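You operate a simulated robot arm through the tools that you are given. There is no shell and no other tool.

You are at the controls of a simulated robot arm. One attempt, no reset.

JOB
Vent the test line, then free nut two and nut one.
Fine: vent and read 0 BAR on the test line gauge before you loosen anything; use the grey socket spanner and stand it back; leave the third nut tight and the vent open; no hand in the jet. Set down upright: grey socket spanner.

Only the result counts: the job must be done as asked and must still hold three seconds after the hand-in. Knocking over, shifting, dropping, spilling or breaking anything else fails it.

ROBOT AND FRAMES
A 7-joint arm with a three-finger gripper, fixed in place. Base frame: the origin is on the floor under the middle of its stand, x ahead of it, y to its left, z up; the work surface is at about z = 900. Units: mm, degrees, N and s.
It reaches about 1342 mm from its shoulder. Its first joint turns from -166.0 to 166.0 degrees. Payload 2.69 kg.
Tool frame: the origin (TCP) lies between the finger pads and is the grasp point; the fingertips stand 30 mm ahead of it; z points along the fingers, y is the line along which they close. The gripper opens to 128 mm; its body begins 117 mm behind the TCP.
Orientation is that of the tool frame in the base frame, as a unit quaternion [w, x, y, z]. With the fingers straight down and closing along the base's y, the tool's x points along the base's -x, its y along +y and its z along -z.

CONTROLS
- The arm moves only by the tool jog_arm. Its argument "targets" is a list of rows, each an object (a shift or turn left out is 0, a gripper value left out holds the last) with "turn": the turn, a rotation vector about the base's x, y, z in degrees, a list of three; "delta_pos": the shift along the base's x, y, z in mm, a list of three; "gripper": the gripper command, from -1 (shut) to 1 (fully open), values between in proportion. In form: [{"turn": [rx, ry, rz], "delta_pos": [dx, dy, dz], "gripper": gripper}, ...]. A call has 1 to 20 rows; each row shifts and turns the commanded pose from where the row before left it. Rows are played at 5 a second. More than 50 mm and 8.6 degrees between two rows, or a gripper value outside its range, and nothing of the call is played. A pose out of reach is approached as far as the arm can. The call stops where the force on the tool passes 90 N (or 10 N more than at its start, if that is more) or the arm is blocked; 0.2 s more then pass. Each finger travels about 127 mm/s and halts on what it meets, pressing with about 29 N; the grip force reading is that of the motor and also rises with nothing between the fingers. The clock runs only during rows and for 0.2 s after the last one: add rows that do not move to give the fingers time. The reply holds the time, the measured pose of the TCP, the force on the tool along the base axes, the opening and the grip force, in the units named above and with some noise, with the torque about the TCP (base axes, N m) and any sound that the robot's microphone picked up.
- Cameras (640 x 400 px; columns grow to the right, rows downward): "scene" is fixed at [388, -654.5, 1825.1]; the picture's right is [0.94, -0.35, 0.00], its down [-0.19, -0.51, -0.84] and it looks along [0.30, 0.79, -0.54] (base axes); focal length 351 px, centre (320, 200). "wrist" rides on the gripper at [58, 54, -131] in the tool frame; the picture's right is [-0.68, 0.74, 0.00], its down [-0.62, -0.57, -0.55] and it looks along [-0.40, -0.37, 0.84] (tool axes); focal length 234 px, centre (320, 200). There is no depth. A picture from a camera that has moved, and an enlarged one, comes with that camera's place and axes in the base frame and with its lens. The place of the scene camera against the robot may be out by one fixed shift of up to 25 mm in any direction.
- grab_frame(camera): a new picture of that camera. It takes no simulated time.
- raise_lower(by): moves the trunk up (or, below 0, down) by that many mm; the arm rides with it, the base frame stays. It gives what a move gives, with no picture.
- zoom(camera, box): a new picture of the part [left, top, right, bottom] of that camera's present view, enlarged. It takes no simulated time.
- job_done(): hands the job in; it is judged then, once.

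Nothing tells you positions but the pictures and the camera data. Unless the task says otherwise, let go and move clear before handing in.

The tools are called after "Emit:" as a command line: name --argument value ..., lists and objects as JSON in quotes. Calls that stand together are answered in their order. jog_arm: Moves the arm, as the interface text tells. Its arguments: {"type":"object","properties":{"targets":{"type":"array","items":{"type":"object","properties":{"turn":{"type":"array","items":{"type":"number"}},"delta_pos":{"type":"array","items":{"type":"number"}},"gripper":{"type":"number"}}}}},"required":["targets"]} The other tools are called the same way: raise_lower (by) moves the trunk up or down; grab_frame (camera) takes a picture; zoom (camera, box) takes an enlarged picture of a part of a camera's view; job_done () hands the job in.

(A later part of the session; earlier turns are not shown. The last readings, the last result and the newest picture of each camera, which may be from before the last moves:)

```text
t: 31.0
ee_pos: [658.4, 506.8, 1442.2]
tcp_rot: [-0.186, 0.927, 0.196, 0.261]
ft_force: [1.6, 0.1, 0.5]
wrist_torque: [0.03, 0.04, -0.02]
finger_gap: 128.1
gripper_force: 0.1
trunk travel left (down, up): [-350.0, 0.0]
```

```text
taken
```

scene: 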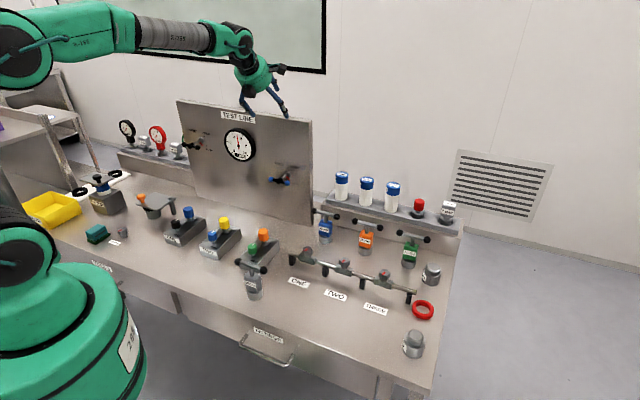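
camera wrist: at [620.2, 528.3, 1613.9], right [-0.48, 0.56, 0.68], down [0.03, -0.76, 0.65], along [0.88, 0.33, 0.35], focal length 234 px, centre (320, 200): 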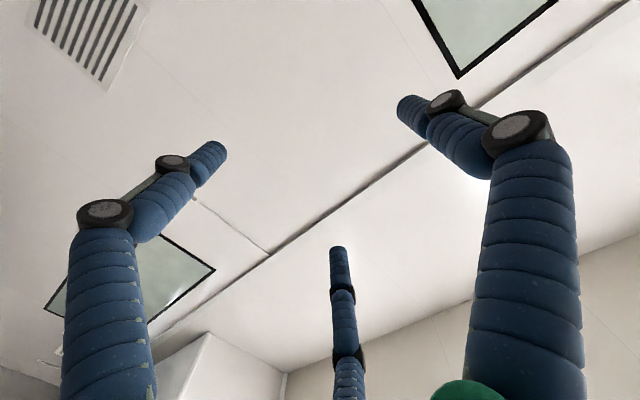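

The arm is unwound, with no limits hit. Now I'll flex the wrist so the hand points straight down.

Emit:
jog_arm --targets '[{"turn": [-5.5, 5.05, 0], "delta_pos": [-22.7, -24.7, -22.3]}, {"turn": [-5.5, 5.05, 0], "delta_pos": [-24.6, -26.7, -17.8]}, {"turn": [-5.5, 5.05, 0], "delta_pos": [-25.9, -28.1, -12.8]}, {"turn": [-5.5, 5.05, 0], "delta_pos": [-26.8, -29.1, -7.9]}, {"turn": [-5.5, 5.05, 0], "delta_pos": [-27.2, -29.6, -2.6]}, {"delta_pos": [0, 0, 0]}]'

Emit:
grab_frame --camera "scene"

Emit:
grab_frame --camera "wrist"

```text
t: 32.4
ee_pos: [528.6, 371.9, 1379.4]
tcp_rot: [-0.001, 0.978, 0.208, -0.001]
ft_force: [0.3, -0.1, 0.8]
wrist_torque: [0.0, -0.03, 0.0]
finger_gap: 128.0
gripper_force: 0.1
trunk travel left (down, up): [-350.0, 0.0]
```

```text
taken
```

scene: 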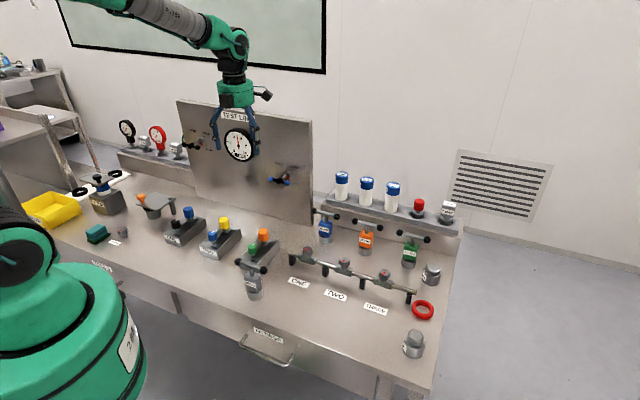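

```text
taken
camera wrist: at [604.1, 345.7, 1510.4], right [-0.32, -0.95, 0.0], down [-0.79, 0.27, 0.55], along [-0.52, 0.18, -0.83], focal length 234 px, centre (320, 200)
```

wrist: 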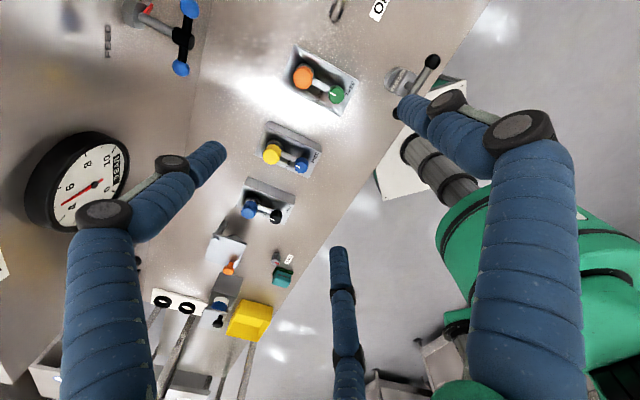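

The hand is vertical again with a healthy arm shape. Before using the fingers I'll close them in the air to see how they converge.

Emit:
jog_arm --targets '[{"gripper": -0.4}, {"gripper": -0.4}, {"gripper": -0.4}]'

Emit:
grab_frame --camera "wrist"

Emit:
jog_arm --targets '[{"gripper": -1}, {"gripper": -1}, {"gripper": -1}]'

Emit:
grab_frame --camera "wrist"

Emit:
zoom --camera "scene" --box '[190, 50, 290, 170]'

```text
t: 33.2
ee_pos: [529.0, 372.4, 1380.5]
tcp_rot: [-0.002, 0.978, 0.207, 0.0]
ft_force: [-0.5, 1.3, 0.1]
wrist_torque: [0.03, 0.0, 0.01]
finger_gap: 38.2
gripper_force: 0.1
trunk travel left (down, up): [-350.0, 0.0]
```

```text
taken
camera wrist: at [604.2, 345.7, 1510.6], right [-0.32, -0.95, 0.0], down [-0.79, 0.27, 0.55], along [-0.52, 0.18, -0.84], focal length 234 px, centre (320, 200)
```

wrist: 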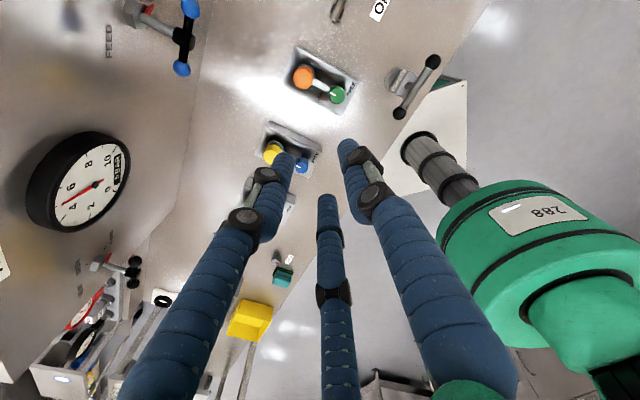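

```text
t: 34.0
ee_pos: [530.2, 371.6, 1379.7]
tcp_rot: [-0.002, 0.978, 0.207, 0.0]
ft_force: [0.2, 0.2, 0.3]
wrist_torque: [0.03, -0.01, 0.03]
finger_gap: 2.4
gripper_force: 29.8
trunk travel left (down, up): [-350.0, 0.0]
```

```text
taken
camera wrist: at [604.3, 345.7, 1510.6], right [-0.32, -0.95, 0.0], down [-0.79, 0.27, 0.55], along [-0.52, 0.18, -0.84], focal length 234 px, centre (320, 200)
```

wrist: 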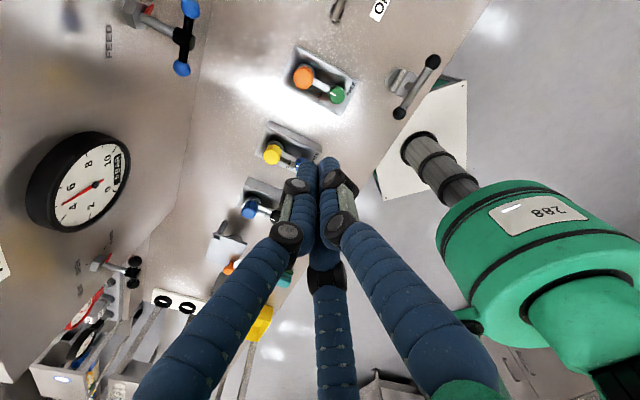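

```text
3.33 times, centred on (240, 110) of scene
camera zoom: at [388.0, -654.5, 1825.1], right [0.94, -0.35, 0.0], down [-0.19, -0.51, -0.84], along [0.3, 0.79, -0.54], focal length 1169 px, centre (587, 500)
```

zoom: 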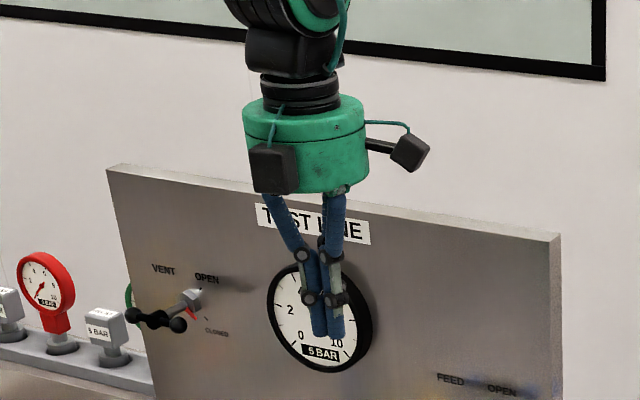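

The three fingers close centrally with their tips staying parallel, which is good for gripping a ball or bar from above. I'll reopen partway and move over the VENT valve's right-hand ball, at a height well above it, while turning the camera to the room side.

Emit:
jog_arm --targets '[{"turn": [0, 0, -8.25], "delta_pos": [-11.8, 33.0, -2], "gripper": -0.2}, {"turn": [0, 0, -8.25], "delta_pos": [-11.8, 33.0, -2]}, {"turn": [0, 0, -8.25], "delta_pos": [-11.8, 33.0, -2]}, {"turn": [0, 0, -8.25], "delta_pos": [-11.8, 33.0, -2]}, {"turn": [0, 0, -8.25], "delta_pos": [-11.8, 33.0, -2]}, {"turn": [0, 0, -8.25], "delta_pos": [-11.8, 33.0, -2]}, {"turn": [0, 0, -8.25], "delta_pos": [-11.8, 33.0, -2]}, {"turn": [0, 0, -8.25], "delta_pos": [-11.8, 33.0, -2]}, {"turn": [0, 0, -8.25], "delta_pos": [-11.8, 33.0, -2]}, {"turn": [0, 0, -8.25], "delta_pos": [-11.8, 33.0, -2]}, {"turn": [0, 0, -8.25], "delta_pos": [-11.8, 33.0, -2]}, {"turn": [0, 0, -8.25], "delta_pos": [-11.8, 25.0, -2]}]'

Emit:
grab_frame --camera "scene"

Emit:
grab_frame --camera "wrist"

```text
t: 36.6
ee_pos: [387.9, 757.2, 1353.6]
tcp_rot: [-0.002, 0.792, -0.61, 0.003]
ft_force: [-0.3, -0.3, 0.6]
wrist_torque: [-0.02, -0.01, -0.01]
finger_gap: 51.3
gripper_force: 0.1
trunk travel left (down, up): [-350.0, 0.0]
```

```text
taken
```

scene: 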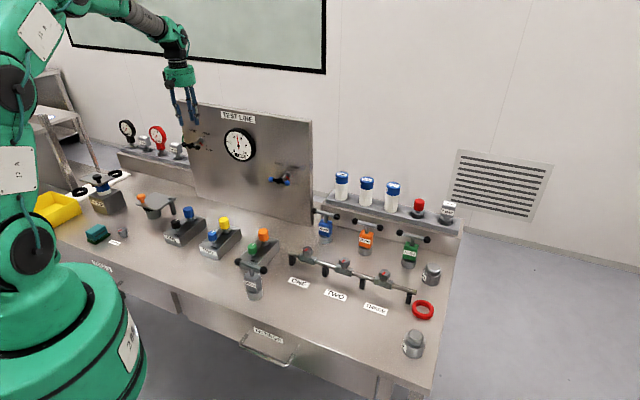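

```text
taken
camera wrist: at [350.6, 686.9, 1483.9], right [-0.88, 0.47, -0.01], down [0.39, 0.74, 0.55], along [0.26, 0.48, -0.84], focal length 234 px, centre (320, 200)
```

wrist: 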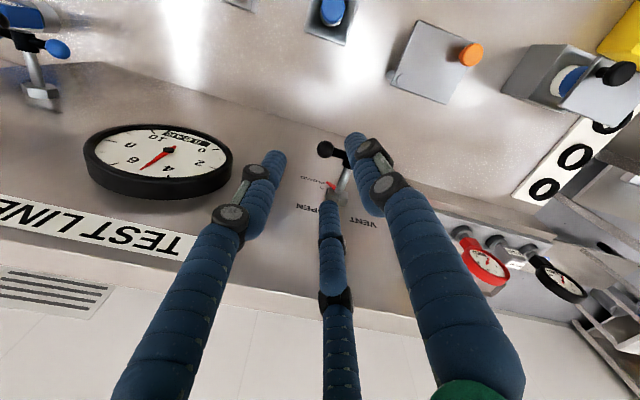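

I see the VENT handle just below the fingertips in the wrist view. I'll zoom in for measurements.

Emit:
zoom --camera "wrist" --box '[270, 110, 430, 230]'

Emit:
zoom --camera "scene" --box '[140, 40, 268, 160]'

```text
3.33 times, centred on (350, 170) of wrist
camera zoom: at [350.6, 686.9, 1483.9], right [-0.88, 0.47, -0.01], down [0.39, 0.74, 0.55], along [0.26, 0.48, -0.84], focal length 781 px, centre (220, 300)
```

zoom: 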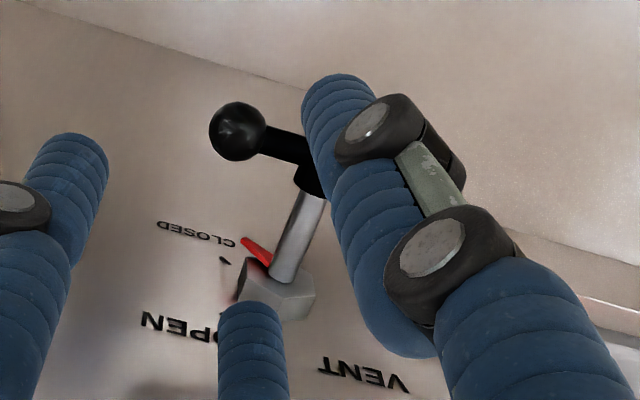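

```text
3.33 times, centred on (204, 100) of scene
camera zoom: at [388.0, -654.5, 1825.1], right [0.94, -0.35, 0.0], down [-0.19, -0.51, -0.84], along [0.3, 0.79, -0.54], focal length 1169 px, centre (707, 533)
```

zoom: 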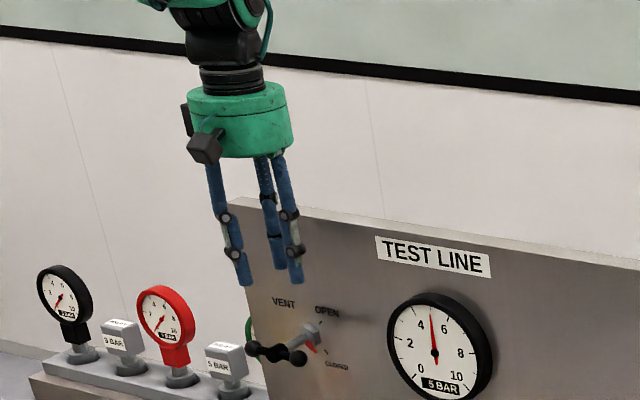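

Triangulating from two wrist views puts the right ball at about (395, 782, 1210), agreeing to 2 mm, and the hub at about (370, 810, 1210). I'll centre over the ball and descend with the fingers around it.

Emit:
jog_arm --targets '[{"delta_pos": [7.4, 25.3, -23.6]}, {"delta_pos": [0, 0, -30]}, {"delta_pos": [0, 0, -30]}, {"delta_pos": [0, 0, -28]}, {"delta_pos": [0, 0, -25]}]'

Emit:
grab_frame --camera "wrist"

Emit:
zoom --camera "scene" --box '[150, 70, 246, 160]'

```text
t: 37.8
ee_pos: [396.1, 780.4, 1217.9]
tcp_rot: [-0.002, 0.793, -0.61, 0.001]
ft_force: [0.0, -0.2, 0.5]
wrist_torque: [0.03, -0.04, 0.01]
finger_gap: 51.1
gripper_force: 0.0
trunk travel left (down, up): [-350.0, 0.0]
```

```text
taken
camera wrist: at [358.3, 710.5, 1347.2], right [-0.89, 0.46, 0.0], down [0.39, 0.74, 0.55], along [0.26, 0.49, -0.83], focal length 234 px, centre (320, 200)
```

wrist: 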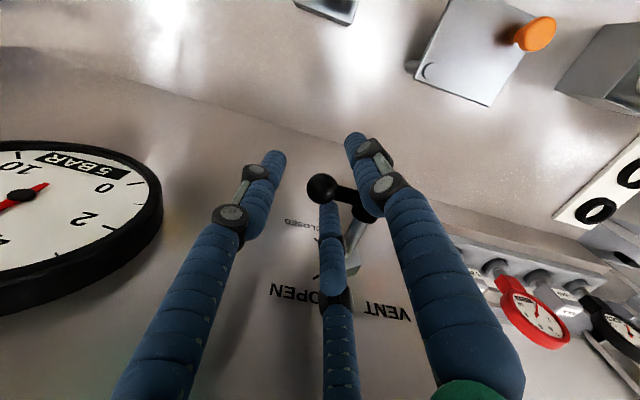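

```text
4.44 times, centred on (198, 115) of scene
camera zoom: at [388.0, -654.5, 1825.1], right [0.94, -0.35, 0.0], down [-0.19, -0.51, -0.84], along [0.3, 0.79, -0.54], focal length 1559 px, centre (862, 578)
```

zoom: 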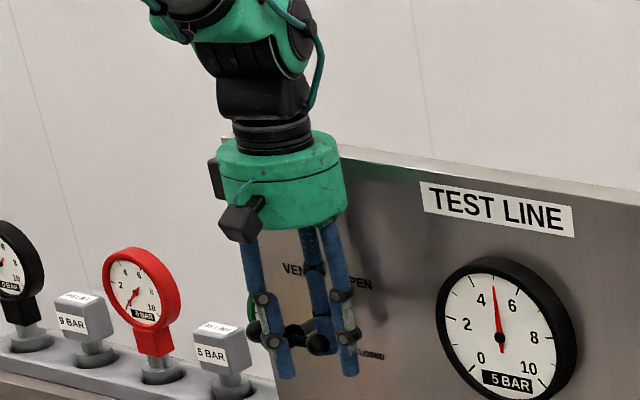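

The ball sits right at the grasp point between the fingers. I'll close on it.

Emit:
jog_arm --targets '[{"gripper": -1}, {"gripper": -1}, {"gripper": -1}, {"gripper": -1}]'

Emit:
grab_frame --camera "wrist"

```text
t: 38.8
ee_pos: [396.0, 784.0, 1216.2]
tcp_rot: [-0.002, 0.792, -0.61, 0.002]
ft_force: [-2.5, 22.6, -2.2]
wrist_torque: [0.25, -0.2, 0.03]
finger_gap: 20.2
gripper_force: 45.0
trunk travel left (down, up): [-350.0, 0.0]
```

```text
taken
camera wrist: at [357.9, 712.9, 1346.3], right [-0.89, 0.46, -0.01], down [0.39, 0.74, 0.55], along [0.26, 0.49, -0.83], focal length 234 px, centre (320, 200)
```

wrist: 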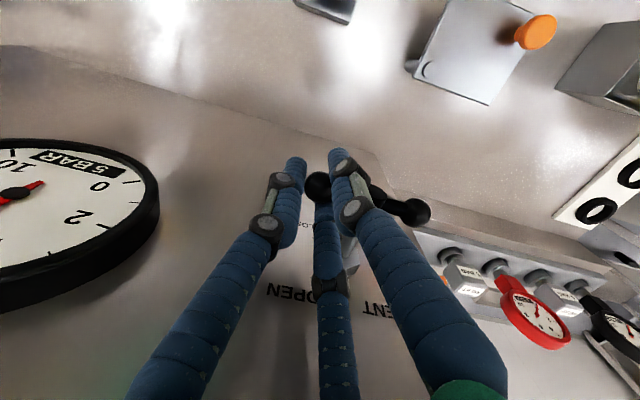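

Firm hold on the ball (gap 20 mm). I'll start turning the handle counter-clockwise along its arc in small steps and check that it follows.

Emit:
jog_arm --targets '[{"delta_pos": [0.5, 2, 0]}, {"delta_pos": [-0.4, 0.4, 6.1]}, {"delta_pos": [-1.2, 1.1, 6.0]}, {"delta_pos": [-1.9, 1.8, 5.6]}]'

Emit:
grab_frame --camera "wrist"

Emit:
zoom --camera "scene" --box '[150, 70, 278, 170]'

```text
t: 39.8
ee_pos: [393.6, 785.3, 1235.2]
tcp_rot: [0.001, 0.792, -0.611, 0.002]
ft_force: [-1.6, -21.6, -14.0]
wrist_torque: [-0.68, -0.24, -0.12]
finger_gap: 21.1
gripper_force: 45.0
trunk travel left (down, up): [-350.0, 0.0]
```

```text
taken
camera wrist: at [356.5, 715.3, 1364.4], right [-0.89, 0.47, -0.01], down [0.39, 0.74, 0.55], along [0.26, 0.48, -0.84], focal length 234 px, centre (320, 200)
```

wrist: 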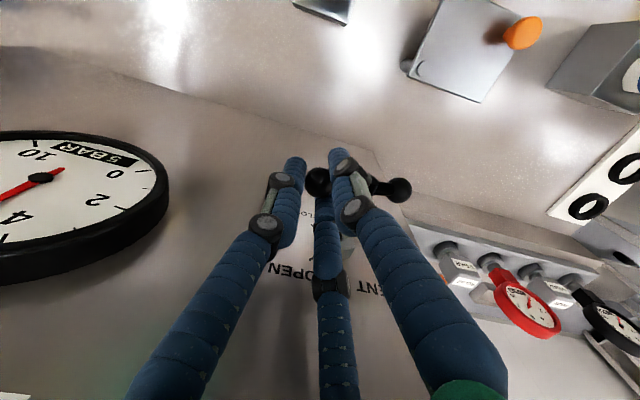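

```text
4.00 times, centred on (214, 120) of scene
camera zoom: at [388.0, -654.5, 1825.1], right [0.94, -0.35, 0.0], down [-0.19, -0.51, -0.84], along [0.3, 0.79, -0.54], focal length 1403 px, centre (744, 520)
```

zoom: 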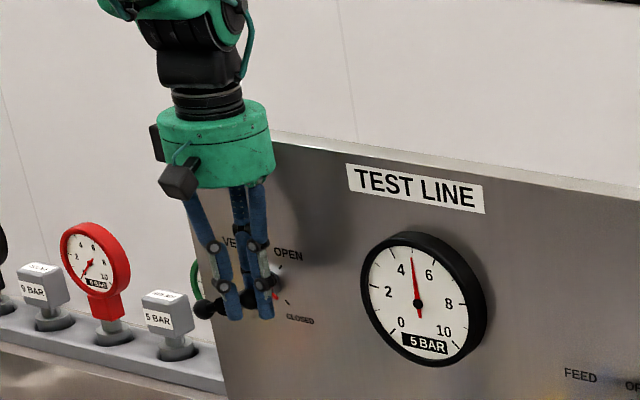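

The handle is following: its left ball has dropped and the right one risen. I'll continue the arc to fully open.

Emit:
jog_arm --targets '[{"delta_pos": [-2.6, 1.0, 5.1]}, {"delta_pos": [-3.2, 3.0, 4.4]}, {"delta_pos": [-3.7, 3.4, 3.5]}, {"delta_pos": [-4.1, 3.8, 2.6]}]'

Emit:
zoom --camera "scene" --box '[150, 70, 278, 170]'

Emit:
grab_frame --camera "wrist"

```text
t: 40.8
ee_pos: [379.1, 798.9, 1252.9]
tcp_rot: [-0.004, 0.793, -0.609, 0.0]
ft_force: [5.7, -29.5, 20.0]
wrist_torque: [-0.8, -0.39, -0.07]
finger_gap: 20.5
gripper_force: 45.2
trunk travel left (down, up): [-350.0, 0.0]
```

```text
4.00 times, centred on (214, 120) of scene
camera zoom: at [388.0, -654.5, 1825.1], right [0.94, -0.35, 0.0], down [-0.19, -0.51, -0.84], along [0.3, 0.79, -0.54], focal length 1403 px, centre (744, 520)
```

zoom: 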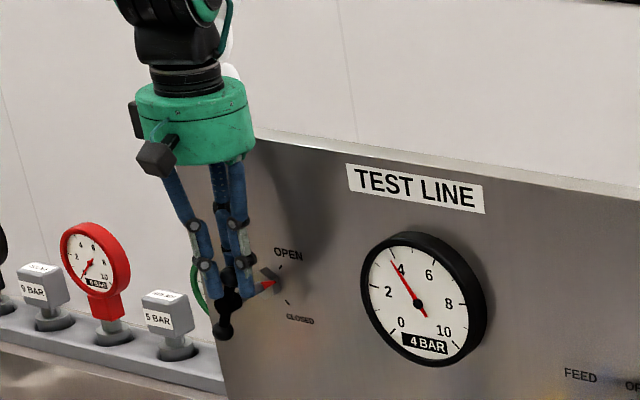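

```text
taken
camera wrist: at [342.0, 728.1, 1383.9], right [-0.89, 0.46, 0.0], down [0.38, 0.74, 0.56], along [0.26, 0.49, -0.83], focal length 234 px, centre (320, 200)
```

wrist: 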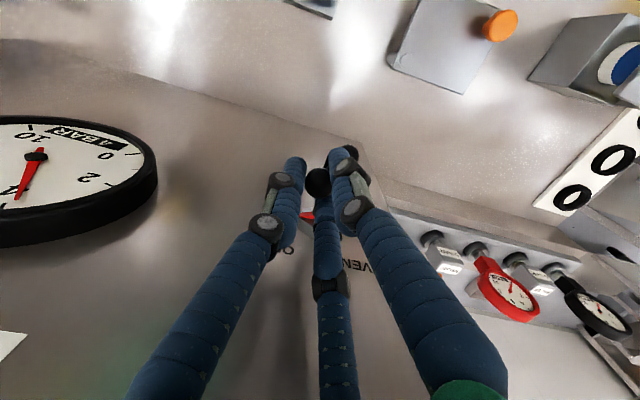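

The gauge is falling (4 BAR). I notice a white shape near the wrist above the panel, which could be the jet, so I'm looking closely before any further time passes.

Emit:
zoom --camera "scene" --box '[130, 20, 258, 120]'

Emit:
grab_frame --camera "scene"

```text
4.00 times, centred on (194, 70) of scene
camera zoom: at [388.0, -654.5, 1825.1], right [0.94, -0.35, 0.0], down [-0.19, -0.51, -0.84], along [0.3, 0.79, -0.54], focal length 1403 px, centre (824, 720)
```

zoom: 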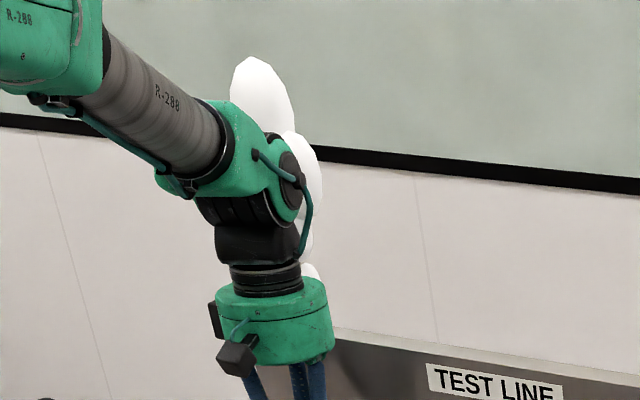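

```text
taken
```

scene: 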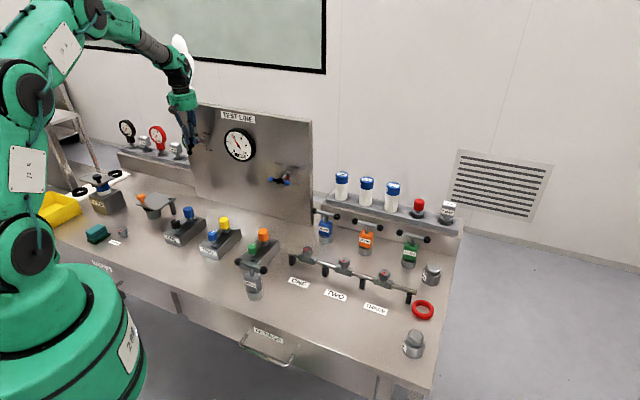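

The jet is a vertical plume rising from behind the panel's top edge, to the right of and behind the hand, so the hand is not in it. Finishing the last part of the turn moves the hand left, away from the plume, so I'll do that and hold still.

Emit:
jog_arm --targets '[{"delta_pos": [-4.3, 3.5, 1.7]}, {"delta_pos": [-4.3, 3.5, 1.7]}, {"delta_pos": [-4.3, 3.5, 1.0]}, {"delta_pos": [0, 0, 0]}]'

Emit:
zoom --camera "scene" --box '[140, 20, 268, 170]'

Emit:
zoom --camera "scene" --box '[170, 115, 266, 175]'

Emit:
grab_frame --camera "wrist"

```text
t: 41.8
ee_pos: [369.7, 809.6, 1254.7]
tcp_rot: [-0.002, 0.792, -0.611, 0.001]
ft_force: [33.9, -16.3, 3.2]
wrist_torque: [0.46, -1.1, 0.02]
finger_gap: 20.3
gripper_force: 44.7
trunk travel left (down, up): [-350.0, 0.0]
```

```text
2.67 times, centred on (204, 95) of scene
camera zoom: at [388.0, -654.5, 1825.1], right [0.94, -0.35, 0.0], down [-0.19, -0.51, -0.84], along [0.3, 0.79, -0.54], focal length 936 px, centre (629, 480)
```

zoom: 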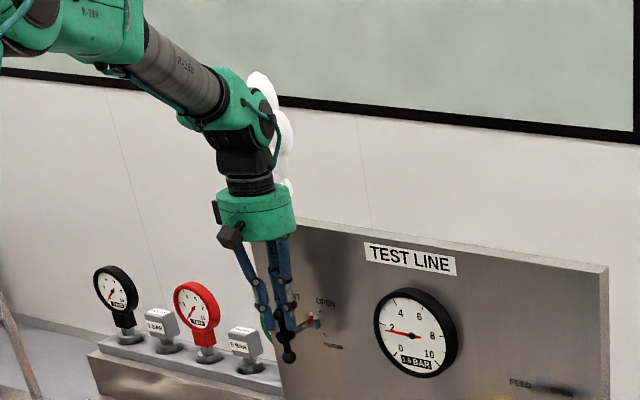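

```text
6.67 times, centred on (218, 145) of scene
camera zoom: at [388.0, -654.5, 1825.1], right [0.94, -0.35, 0.0], down [-0.19, -0.51, -0.84], along [0.3, 0.79, -0.54], focal length 2339 px, centre (1000, 567)
```

zoom: 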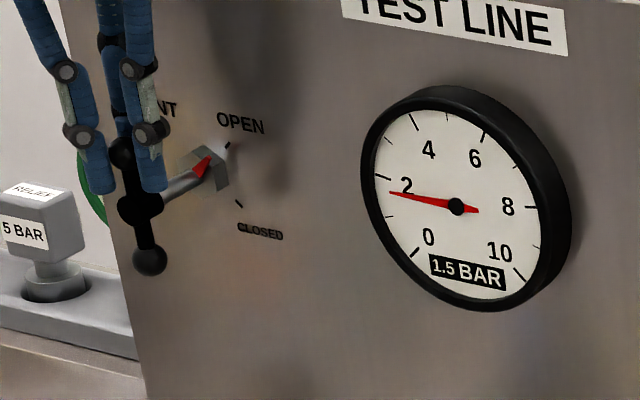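

```text
taken
camera wrist: at [332.3, 738.6, 1384.4], right [-0.89, 0.47, 0.0], down [0.39, 0.74, 0.55], along [0.26, 0.49, -0.83], focal length 234 px, centre (320, 200)
```

wrist: 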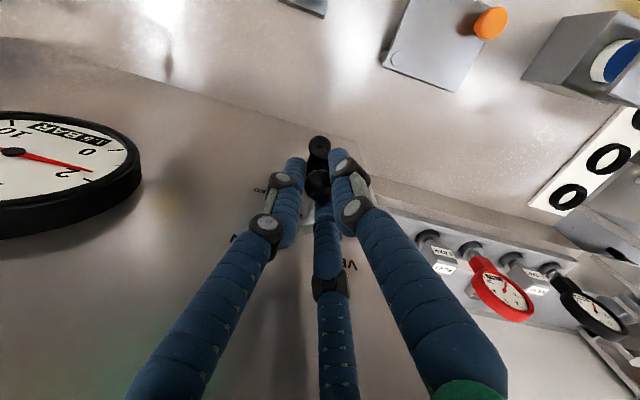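

Gauge is down to 1.5 BAR and the pointer is at OPEN; the hand is left of and in front of the plume. I'll relax the side load slightly and hold still until it reads 0.

Emit:
jog_arm --targets '[{"delta_pos": [1, -1, 0]}, {"delta_pos": [0, 0, 0]}, {"delta_pos": [0, 0, 0]}, {"delta_pos": [0, 0, 0]}, {"delta_pos": [0, 0, 0]}, {"delta_pos": [0, 0, 0]}, {"delta_pos": [0, 0, 0]}, {"delta_pos": [0, 0, 0]}]'

Emit:
zoom --camera "scene" --box '[140, 20, 268, 170]'

Emit:
zoom --camera "scene" --box '[170, 115, 266, 175]'

```text
t: 43.6
ee_pos: [370.8, 809.2, 1254.4]
tcp_rot: [-0.001, 0.793, -0.61, 0.003]
ft_force: [35.7, -4.3, 4.8]
wrist_torque: [0.06, -0.24, -0.01]
finger_gap: 20.6
gripper_force: 44.8
trunk travel left (down, up): [-350.0, 0.0]
```

```text
2.67 times, centred on (204, 95) of scene
camera zoom: at [388.0, -654.5, 1825.1], right [0.94, -0.35, 0.0], down [-0.19, -0.51, -0.84], along [0.3, 0.79, -0.54], focal length 936 px, centre (629, 480)
```

zoom: 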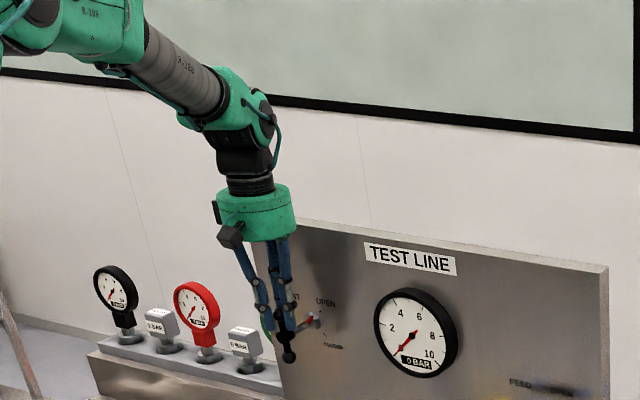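

```text
6.67 times, centred on (218, 145) of scene
camera zoom: at [388.0, -654.5, 1825.1], right [0.94, -0.35, 0.0], down [-0.19, -0.51, -0.84], along [0.3, 0.79, -0.54], focal length 2339 px, centre (1000, 567)
```

zoom: 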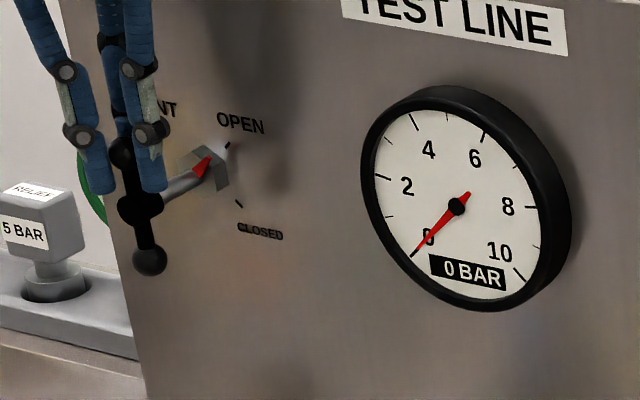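

The TEST LINE gauge reads 0 BAR and the plume has gone. I'll open the fingers, lift straight up off the ball and back away from the panel.

Emit:
jog_arm --targets '[{"gripper": -0.2}, {"gripper": -0.2}, {"gripper": -0.2}, {"delta_pos": [0, 0, 25]}, {"delta_pos": [0, 0, 30]}, {"delta_pos": [0, 0, 30]}, {"delta_pos": [-20, -20, 10]}, {"delta_pos": [-20, -20, 5]}, {"delta_pos": [-20, -20, 0]}, {"delta_pos": [-20, -20, 0]}]'

Emit:
zoom --camera "scene" --box '[140, 20, 268, 170]'

Emit:
zoom --camera "scene" --box '[170, 115, 266, 175]'

```text
t: 45.8
ee_pos: [290.0, 728.7, 1356.9]
tcp_rot: [-0.002, 0.793, -0.61, 0.003]
ft_force: [-0.7, 0.1, -0.2]
wrist_torque: [0.0, -0.01, 0.01]
finger_gap: 51.0
gripper_force: 0.1
trunk travel left (down, up): [-350.0, 0.0]
```

```text
2.67 times, centred on (204, 95) of scene
camera zoom: at [388.0, -654.5, 1825.1], right [0.94, -0.35, 0.0], down [-0.19, -0.51, -0.84], along [0.3, 0.79, -0.54], focal length 936 px, centre (629, 480)
```

zoom: 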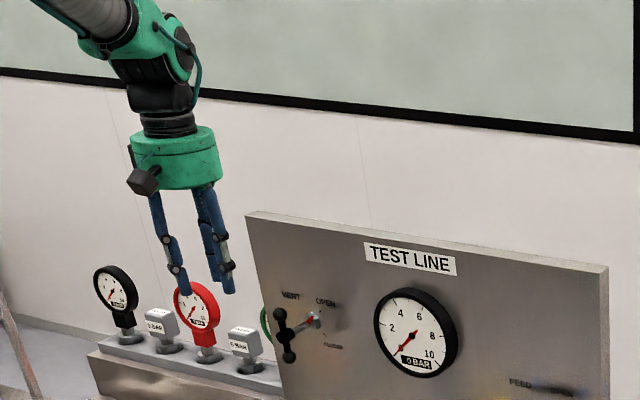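

```text
6.67 times, centred on (218, 145) of scene
camera zoom: at [388.0, -654.5, 1825.1], right [0.94, -0.35, 0.0], down [-0.19, -0.51, -0.84], along [0.3, 0.79, -0.54], focal length 2339 px, centre (1000, 567)
```

zoom: 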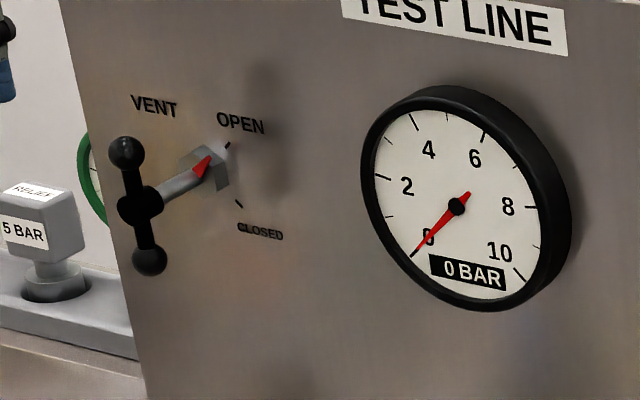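

VENT is open with its pointer at OPEN, and the gauge reads 0 BAR. Next is the grey SIZE 30 spanner, whose T-bar lies along the bench about 110 mm up. I'll move above it, turning the hand so there is ample room to turn counter-clockwise later.

Emit:
jog_arm --targets '[{"turn": [0, 0, -8.33], "delta_pos": [10.5, -25, -4], "gripper": 1}, {"turn": [0, 0, -8.33], "delta_pos": [10.5, -25, -4]}, {"turn": [0, 0, -8.33], "delta_pos": [10.5, -25, -4]}, {"turn": [0, 0, -8.33], "delta_pos": [10.5, -25, -4]}, {"turn": [0, 0, -8.33], "delta_pos": [10.5, -25, -4]}, {"turn": [0, 0, -8.33], "delta_pos": [10.5, -25, -4]}, {"turn": [0, 0, -8.33], "delta_pos": [10.5, -25, -4]}, {"turn": [0, 0, -8.33], "delta_pos": [10.5, -25, -4]}, {"turn": [0, 0, -8.33], "delta_pos": [10.5, -25, -4]}]'

Emit:
grab_frame --camera "scene"

Emit:
grab_frame --camera "wrist"

```text
t: 47.8
ee_pos: [384.8, 500.4, 1318.9]
tcp_rot: [0.0, -0.256, 0.967, -0.003]
ft_force: [0.7, -0.4, -0.1]
wrist_torque: [0.0, -0.02, 0.0]
finger_gap: 128.2
gripper_force: 0.1
trunk travel left (down, up): [-350.0, 0.0]
```

```text
taken
```

scene: 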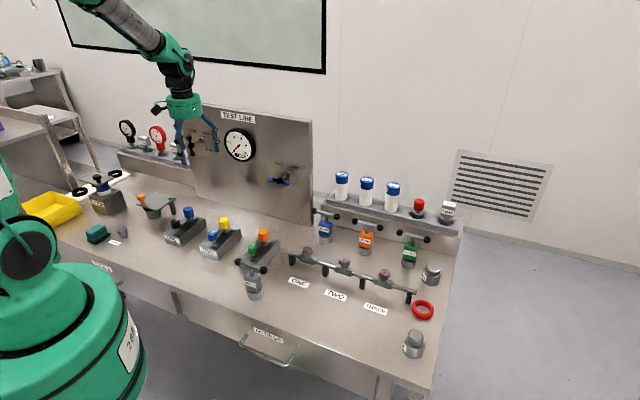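

```text
taken
camera wrist: at [306.6, 519.8, 1449.4], right [0.22, 0.98, 0.0], down [0.82, -0.18, 0.55], along [0.54, -0.13, -0.84], focal length 234 px, centre (320, 200)
```

wrist: 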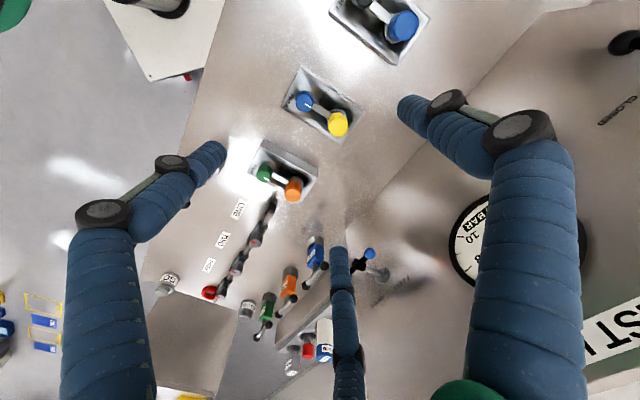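

Turning well, with no limit hit. I'll continue to a point directly above the spanner, keeping clear height.

Emit:
jog_arm --targets '[{"turn": [0, 0, -8.3], "delta_pos": [10.8, -29.8, -8]}, {"turn": [0, 0, -8.3], "delta_pos": [10.8, -29.8, -8]}, {"turn": [0, 0, -8.3], "delta_pos": [10.8, -29.8, -8]}, {"turn": [0, 0, -8.3], "delta_pos": [10.8, -29.8, -8]}, {"turn": [0, 0, -8.3], "delta_pos": [10.8, -29.8, -8]}, {"turn": [0, 0, -8.3], "delta_pos": [10.8, -29.8, -8]}, {"turn": [0, 0, -8.3], "delta_pos": [10.8, -29.8, -8]}, {"turn": [0, 0, -8.3], "delta_pos": [10.8, -29.8, -8]}, {"turn": [0, 0, -8.3], "delta_pos": [10.8, -29.8, -8]}]'

Emit:
grab_frame --camera "scene"

Emit:
grab_frame --camera "wrist"

```text
t: 49.8
ee_pos: [479.7, 236.6, 1245.4]
tcp_rot: [-0.002, 0.382, 0.924, -0.002]
ft_force: [-0.6, 0.9, -0.1]
wrist_torque: [0.03, 0.01, 0.0]
finger_gap: 127.9
gripper_force: 0.1
trunk travel left (down, up): [-350.0, 0.0]
```

```text
taken
```

scene: 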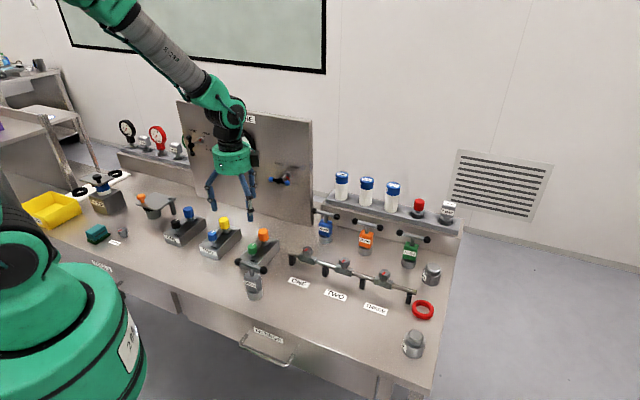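

```text
taken
camera wrist: at [476.5, 315.9, 1376.1], right [1.0, 0.04, 0.0], down [0.04, -0.83, 0.55], along [0.02, -0.55, -0.84], focal length 234 px, centre (320, 200)
```

wrist: 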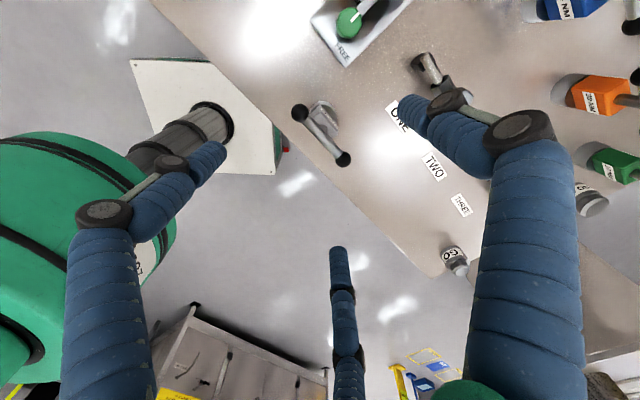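

The spanner is just below the hand in the wrist view. I'll zoom in for its exact position and bar direction.

Emit:
zoom --camera "wrist" --box '[260, 80, 380, 190]'

Emit:
zoom --camera "wrist" --box '[360, 30, 500, 280]'

Emit:
zoom --camera "scene" --box '[228, 235, 284, 305]'

```text
3.64 times, centred on (320, 135) of wrist
camera zoom: at [476.5, 315.9, 1376.1], right [1.0, 0.04, 0.0], down [0.04, -0.83, 0.55], along [0.02, -0.55, -0.84], focal length 852 px, centre (320, 436)
```

zoom: 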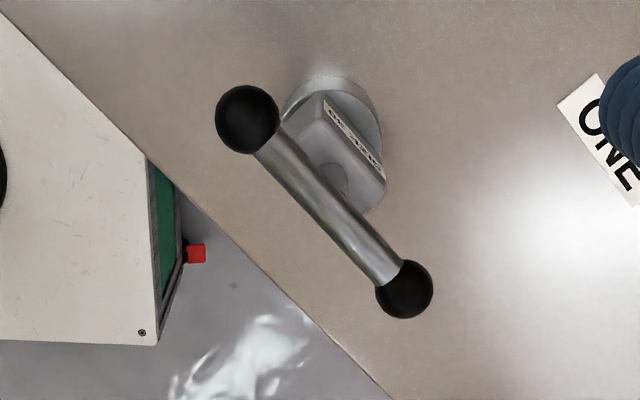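

```text
1.60 times, centred on (430, 155) of wrist
camera zoom: at [476.5, 315.9, 1376.1], right [1.0, 0.04, 0.0], down [0.04, -0.83, 0.55], along [0.02, -0.55, -0.84], focal length 375 px, centre (144, 272)
```

zoom: 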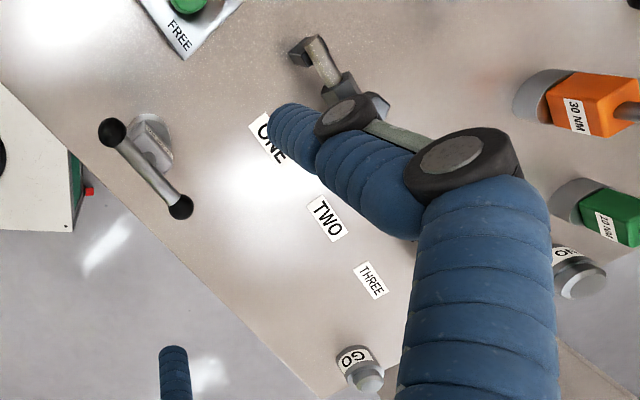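

```text
5.71 times, centred on (256, 270) of scene
camera zoom: at [388.0, -654.5, 1825.1], right [0.94, -0.35, 0.0], down [-0.19, -0.51, -0.84], along [0.3, 0.79, -0.54], focal length 2005 px, centre (686, -200)
```

zoom: 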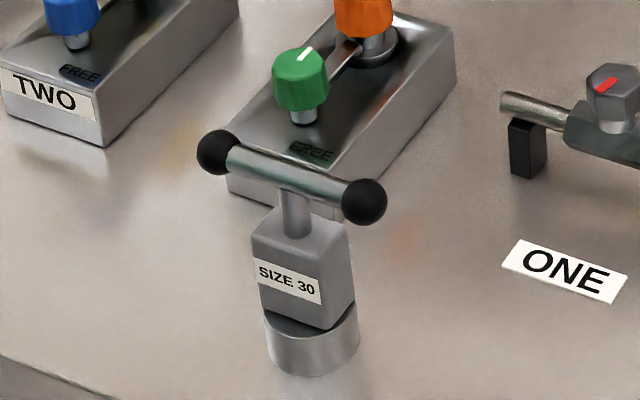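

The bar runs at about −45° and is centred near (482, 205), but its height is still uncertain (1010–1040). I'll centre and lower for a second view to fix it.

Emit:
jog_arm --targets '[{"delta_pos": [1, -11, -30]}, {"delta_pos": [1, -11, -30]}, {"delta_pos": [0, -11, -30]}]'

Emit:
grab_frame --camera "wrist"

Emit:
zoom --camera "wrist" --box '[240, 90, 400, 210]'

```text
t: 50.6
ee_pos: [485.5, 203.2, 1159.0]
tcp_rot: [-0.002, 0.381, 0.925, -0.002]
ft_force: [0.0, -0.4, 0.9]
wrist_torque: [-0.01, -0.02, 0.0]
finger_gap: 127.9
gripper_force: 0.2
trunk travel left (down, up): [-350.0, 0.0]
```

```text
taken
camera wrist: at [481.5, 281.2, 1288.6], right [1.0, 0.05, 0.0], down [0.04, -0.83, 0.55], along [0.02, -0.55, -0.84], focal length 234 px, centre (320, 200)
```

wrist: 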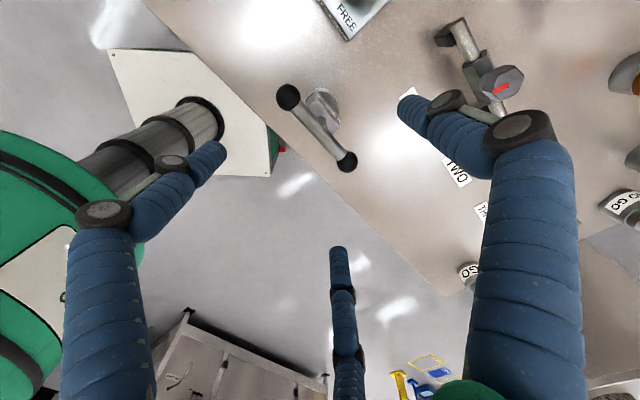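

```text
3.33 times, centred on (320, 150) of wrist
camera zoom: at [481.5, 281.2, 1288.6], right [1.0, 0.05, 0.0], down [0.04, -0.83, 0.55], along [0.02, -0.55, -0.84], focal length 781 px, centre (320, 367)
```

zoom: 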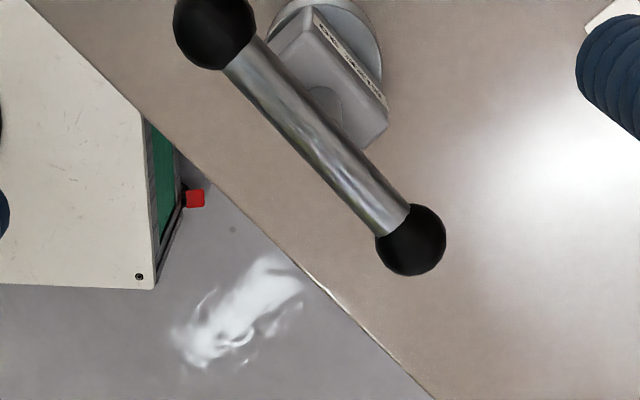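

Refined: bar centre about (483.5, 199.5), height about 1020–1030. The single finger is on the panel side and the other pair on the near side, so I'll offset the hand 5 mm toward the near side to let all three meet the bar together. I'll descend to just above it and check again.

Emit:
jog_arm --targets '[{"delta_pos": [-2, -2.5, -33]}, {"delta_pos": [-2, -2.5, -33]}, {"delta_pos": [-1.7, -2.4, -33]}]'

Emit:
grab_frame --camera "wrist"

Emit:
zoom --camera "scene" --box '[210, 190, 306, 310]'

```text
t: 51.4
ee_pos: [475.9, 192.4, 1056.9]
tcp_rot: [-0.001, 0.38, 0.925, -0.002]
ft_force: [0.2, -0.5, 0.1]
wrist_torque: [-0.04, 0.04, 0.03]
finger_gap: 127.9
gripper_force: 0.1
trunk travel left (down, up): [-350.0, 0.0]
```

```text
taken
camera wrist: at [473.2, 273.3, 1187.8], right [1.0, 0.05, 0.0], down [0.04, -0.83, 0.55], along [0.02, -0.55, -0.84], focal length 234 px, centre (320, 200)
```

wrist: 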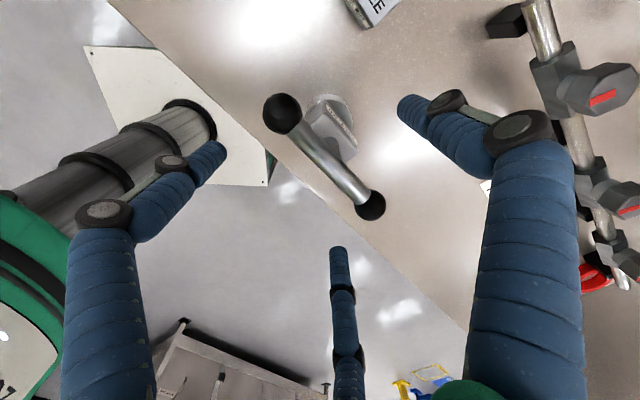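

```text
3.33 times, centred on (258, 250) of scene
camera zoom: at [388.0, -654.5, 1825.1], right [0.94, -0.35, 0.0], down [-0.19, -0.51, -0.84], along [0.3, 0.79, -0.54], focal length 1169 px, centre (527, 33)
```

zoom: 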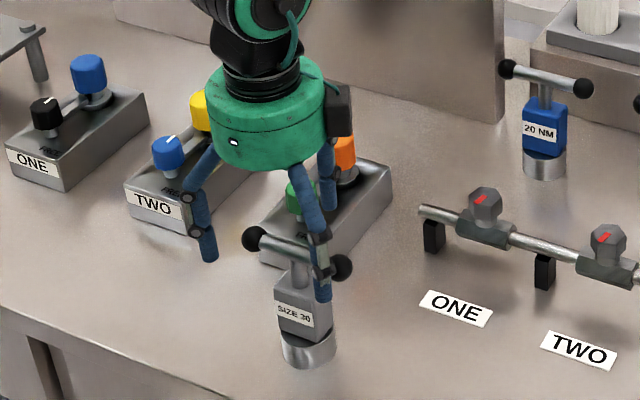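

The combined views now agree: bar centre at (483.4, 204.2), height about 1035. I'll adjust and lower so the grasp point is at the bar.

Emit:
jog_arm --targets '[{"delta_pos": [2, 3.5, -10]}, {"delta_pos": [1.5, 3.2, -9]}, {"delta_pos": [0, 0, 0]}]'

Emit:
zoom --camera "wrist" --box '[220, 80, 420, 250]'

```text
t: 52.2
ee_pos: [480.2, 199.8, 1038.9]
tcp_rot: [-0.002, 0.381, 0.925, -0.002]
ft_force: [0.0, 0.6, 0.8]
wrist_torque: [-0.03, 0.06, -0.02]
finger_gap: 127.9
gripper_force: 0.0
trunk travel left (down, up): [-350.0, 0.0]
```

```text
2.35 times, centred on (320, 165) of wrist
camera zoom: at [476.0, 280.6, 1169.4], right [1.0, 0.05, 0.0], down [0.04, -0.83, 0.55], along [0.02, -0.55, -0.84], focal length 551 px, centre (320, 282)
```

zoom: 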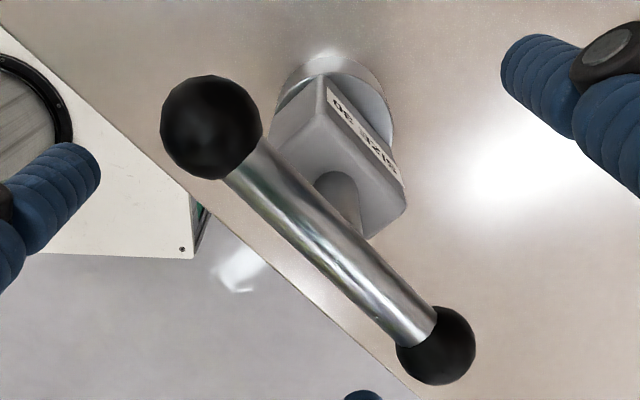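

The bar lies where I want it: about 4 mm toward the panel side of the grasp point and nearly level. I'll lower 4 mm and close.

Emit:
jog_arm --targets '[{"delta_pos": [0, 0, -4]}, {"gripper": -0.4}, {"gripper": -0.4}, {"gripper": -0.4}, {"gripper": -0.5}, {"gripper": -0.55}]'

Emit:
zoom --camera "wrist" --box '[220, 80, 420, 250]'

```text
t: 53.6
ee_pos: [480.1, 201.7, 1035.2]
tcp_rot: [-0.002, 0.381, 0.924, -0.001]
ft_force: [0.2, -0.7, -0.3]
wrist_torque: [0.02, -0.02, -0.03]
finger_gap: 29.4
gripper_force: 0.9
trunk travel left (down, up): [-350.0, 0.0]
```

```text
2.35 times, centred on (320, 165) of wrist
camera zoom: at [476.8, 280.9, 1165.5], right [1.0, 0.05, -0.01], down [0.04, -0.83, 0.55], along [0.02, -0.55, -0.84], focal length 551 px, centre (320, 282)
```

zoom: 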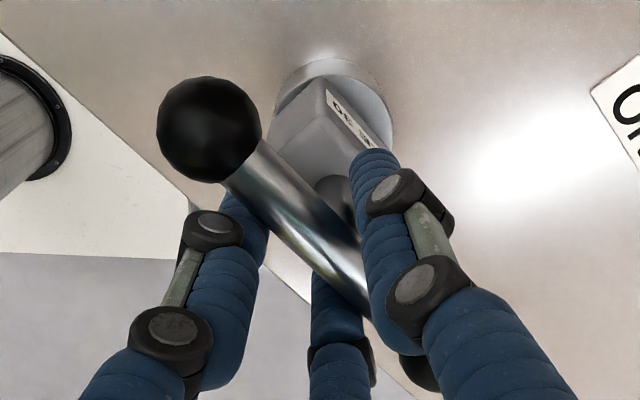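

The fingers straddle the bar evenly, about to touch. I'll complete the grip.

Emit:
jog_arm --targets '[{"gripper": -0.65}, {"gripper": -0.75}, {"gripper": -1}, {"gripper": -1}, {"gripper": -1}]'

Emit:
zoom --camera "wrist" --box '[220, 80, 420, 250]'

Emit:
zoom --camera "scene" --box '[210, 190, 306, 310]'

```text
t: 54.8
ee_pos: [480.9, 201.7, 1034.5]
tcp_rot: [-0.002, 0.381, 0.925, -0.002]
ft_force: [2.0, 0.8, -0.2]
wrist_torque: [0.22, -0.31, -0.05]
finger_gap: 24.7
gripper_force: 29.3
trunk travel left (down, up): [-350.0, 0.0]
```

```text
2.35 times, centred on (320, 165) of wrist
camera zoom: at [477.1, 281.0, 1165.6], right [1.0, 0.05, 0.0], down [0.04, -0.83, 0.55], along [0.02, -0.55, -0.84], focal length 551 px, centre (320, 282)
```

zoom: 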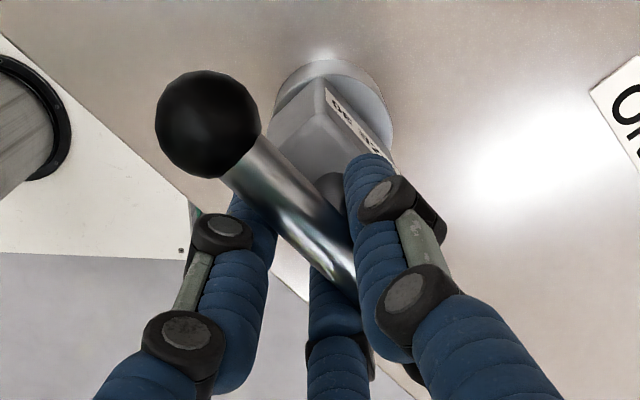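

```text
3.33 times, centred on (258, 250) of scene
camera zoom: at [388.0, -654.5, 1825.1], right [0.94, -0.35, 0.0], down [-0.19, -0.51, -0.84], along [0.3, 0.79, -0.54], focal length 1169 px, centre (527, 33)
```

zoom: 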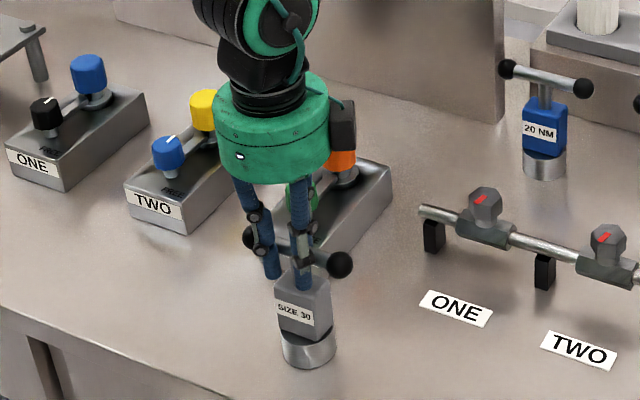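

Grip is firm at gap 24.7 mm with almost no side load. I'll note this as the return spot (grasp point about 480.6, 201.7, 1034.7) and lift gently.

Emit:
jog_arm --targets '[{"delta_pos": [0, 0, 5]}, {"delta_pos": [0, 0, 10]}, {"delta_pos": [0, 0, 20]}, {"delta_pos": [0, 0, 30]}, {"delta_pos": [0, 0, 30]}, {"delta_pos": [0, 0, 0]}]'

Emit:
zoom --camera "wrist" --box '[220, 80, 420, 250]'

Emit:
zoom --camera "scene" --box '[210, 170, 306, 290]'

```text
t: 56.2
ee_pos: [480.4, 201.0, 1130.0]
tcp_rot: [-0.002, 0.381, 0.925, -0.002]
ft_force: [-0.2, -0.1, -6.1]
wrist_torque: [0.03, 0.03, 0.01]
finger_gap: 24.6
gripper_force: 28.7
trunk travel left (down, up): [-350.0, 0.0]
```

```text
2.35 times, centred on (320, 165) of wrist
camera zoom: at [477.1, 279.8, 1260.8], right [1.0, 0.05, -0.01], down [0.04, -0.83, 0.55], along [0.02, -0.55, -0.84], focal length 551 px, centre (320, 282)
```

zoom: 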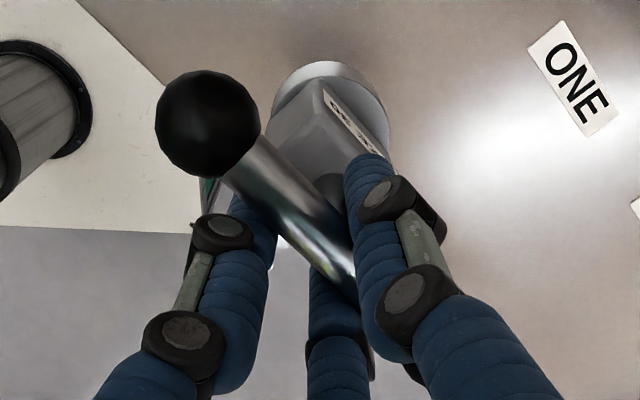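

```text
3.33 times, centred on (258, 230) of scene
camera zoom: at [388.0, -654.5, 1825.1], right [0.94, -0.35, 0.0], down [-0.19, -0.51, -0.84], along [0.3, 0.79, -0.54], focal length 1169 px, centre (527, 100)
```

zoom: 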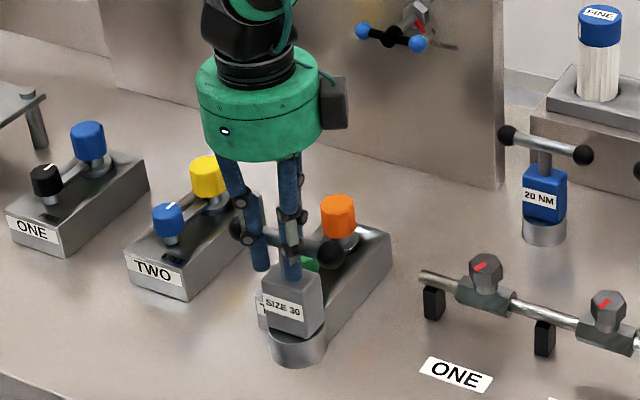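

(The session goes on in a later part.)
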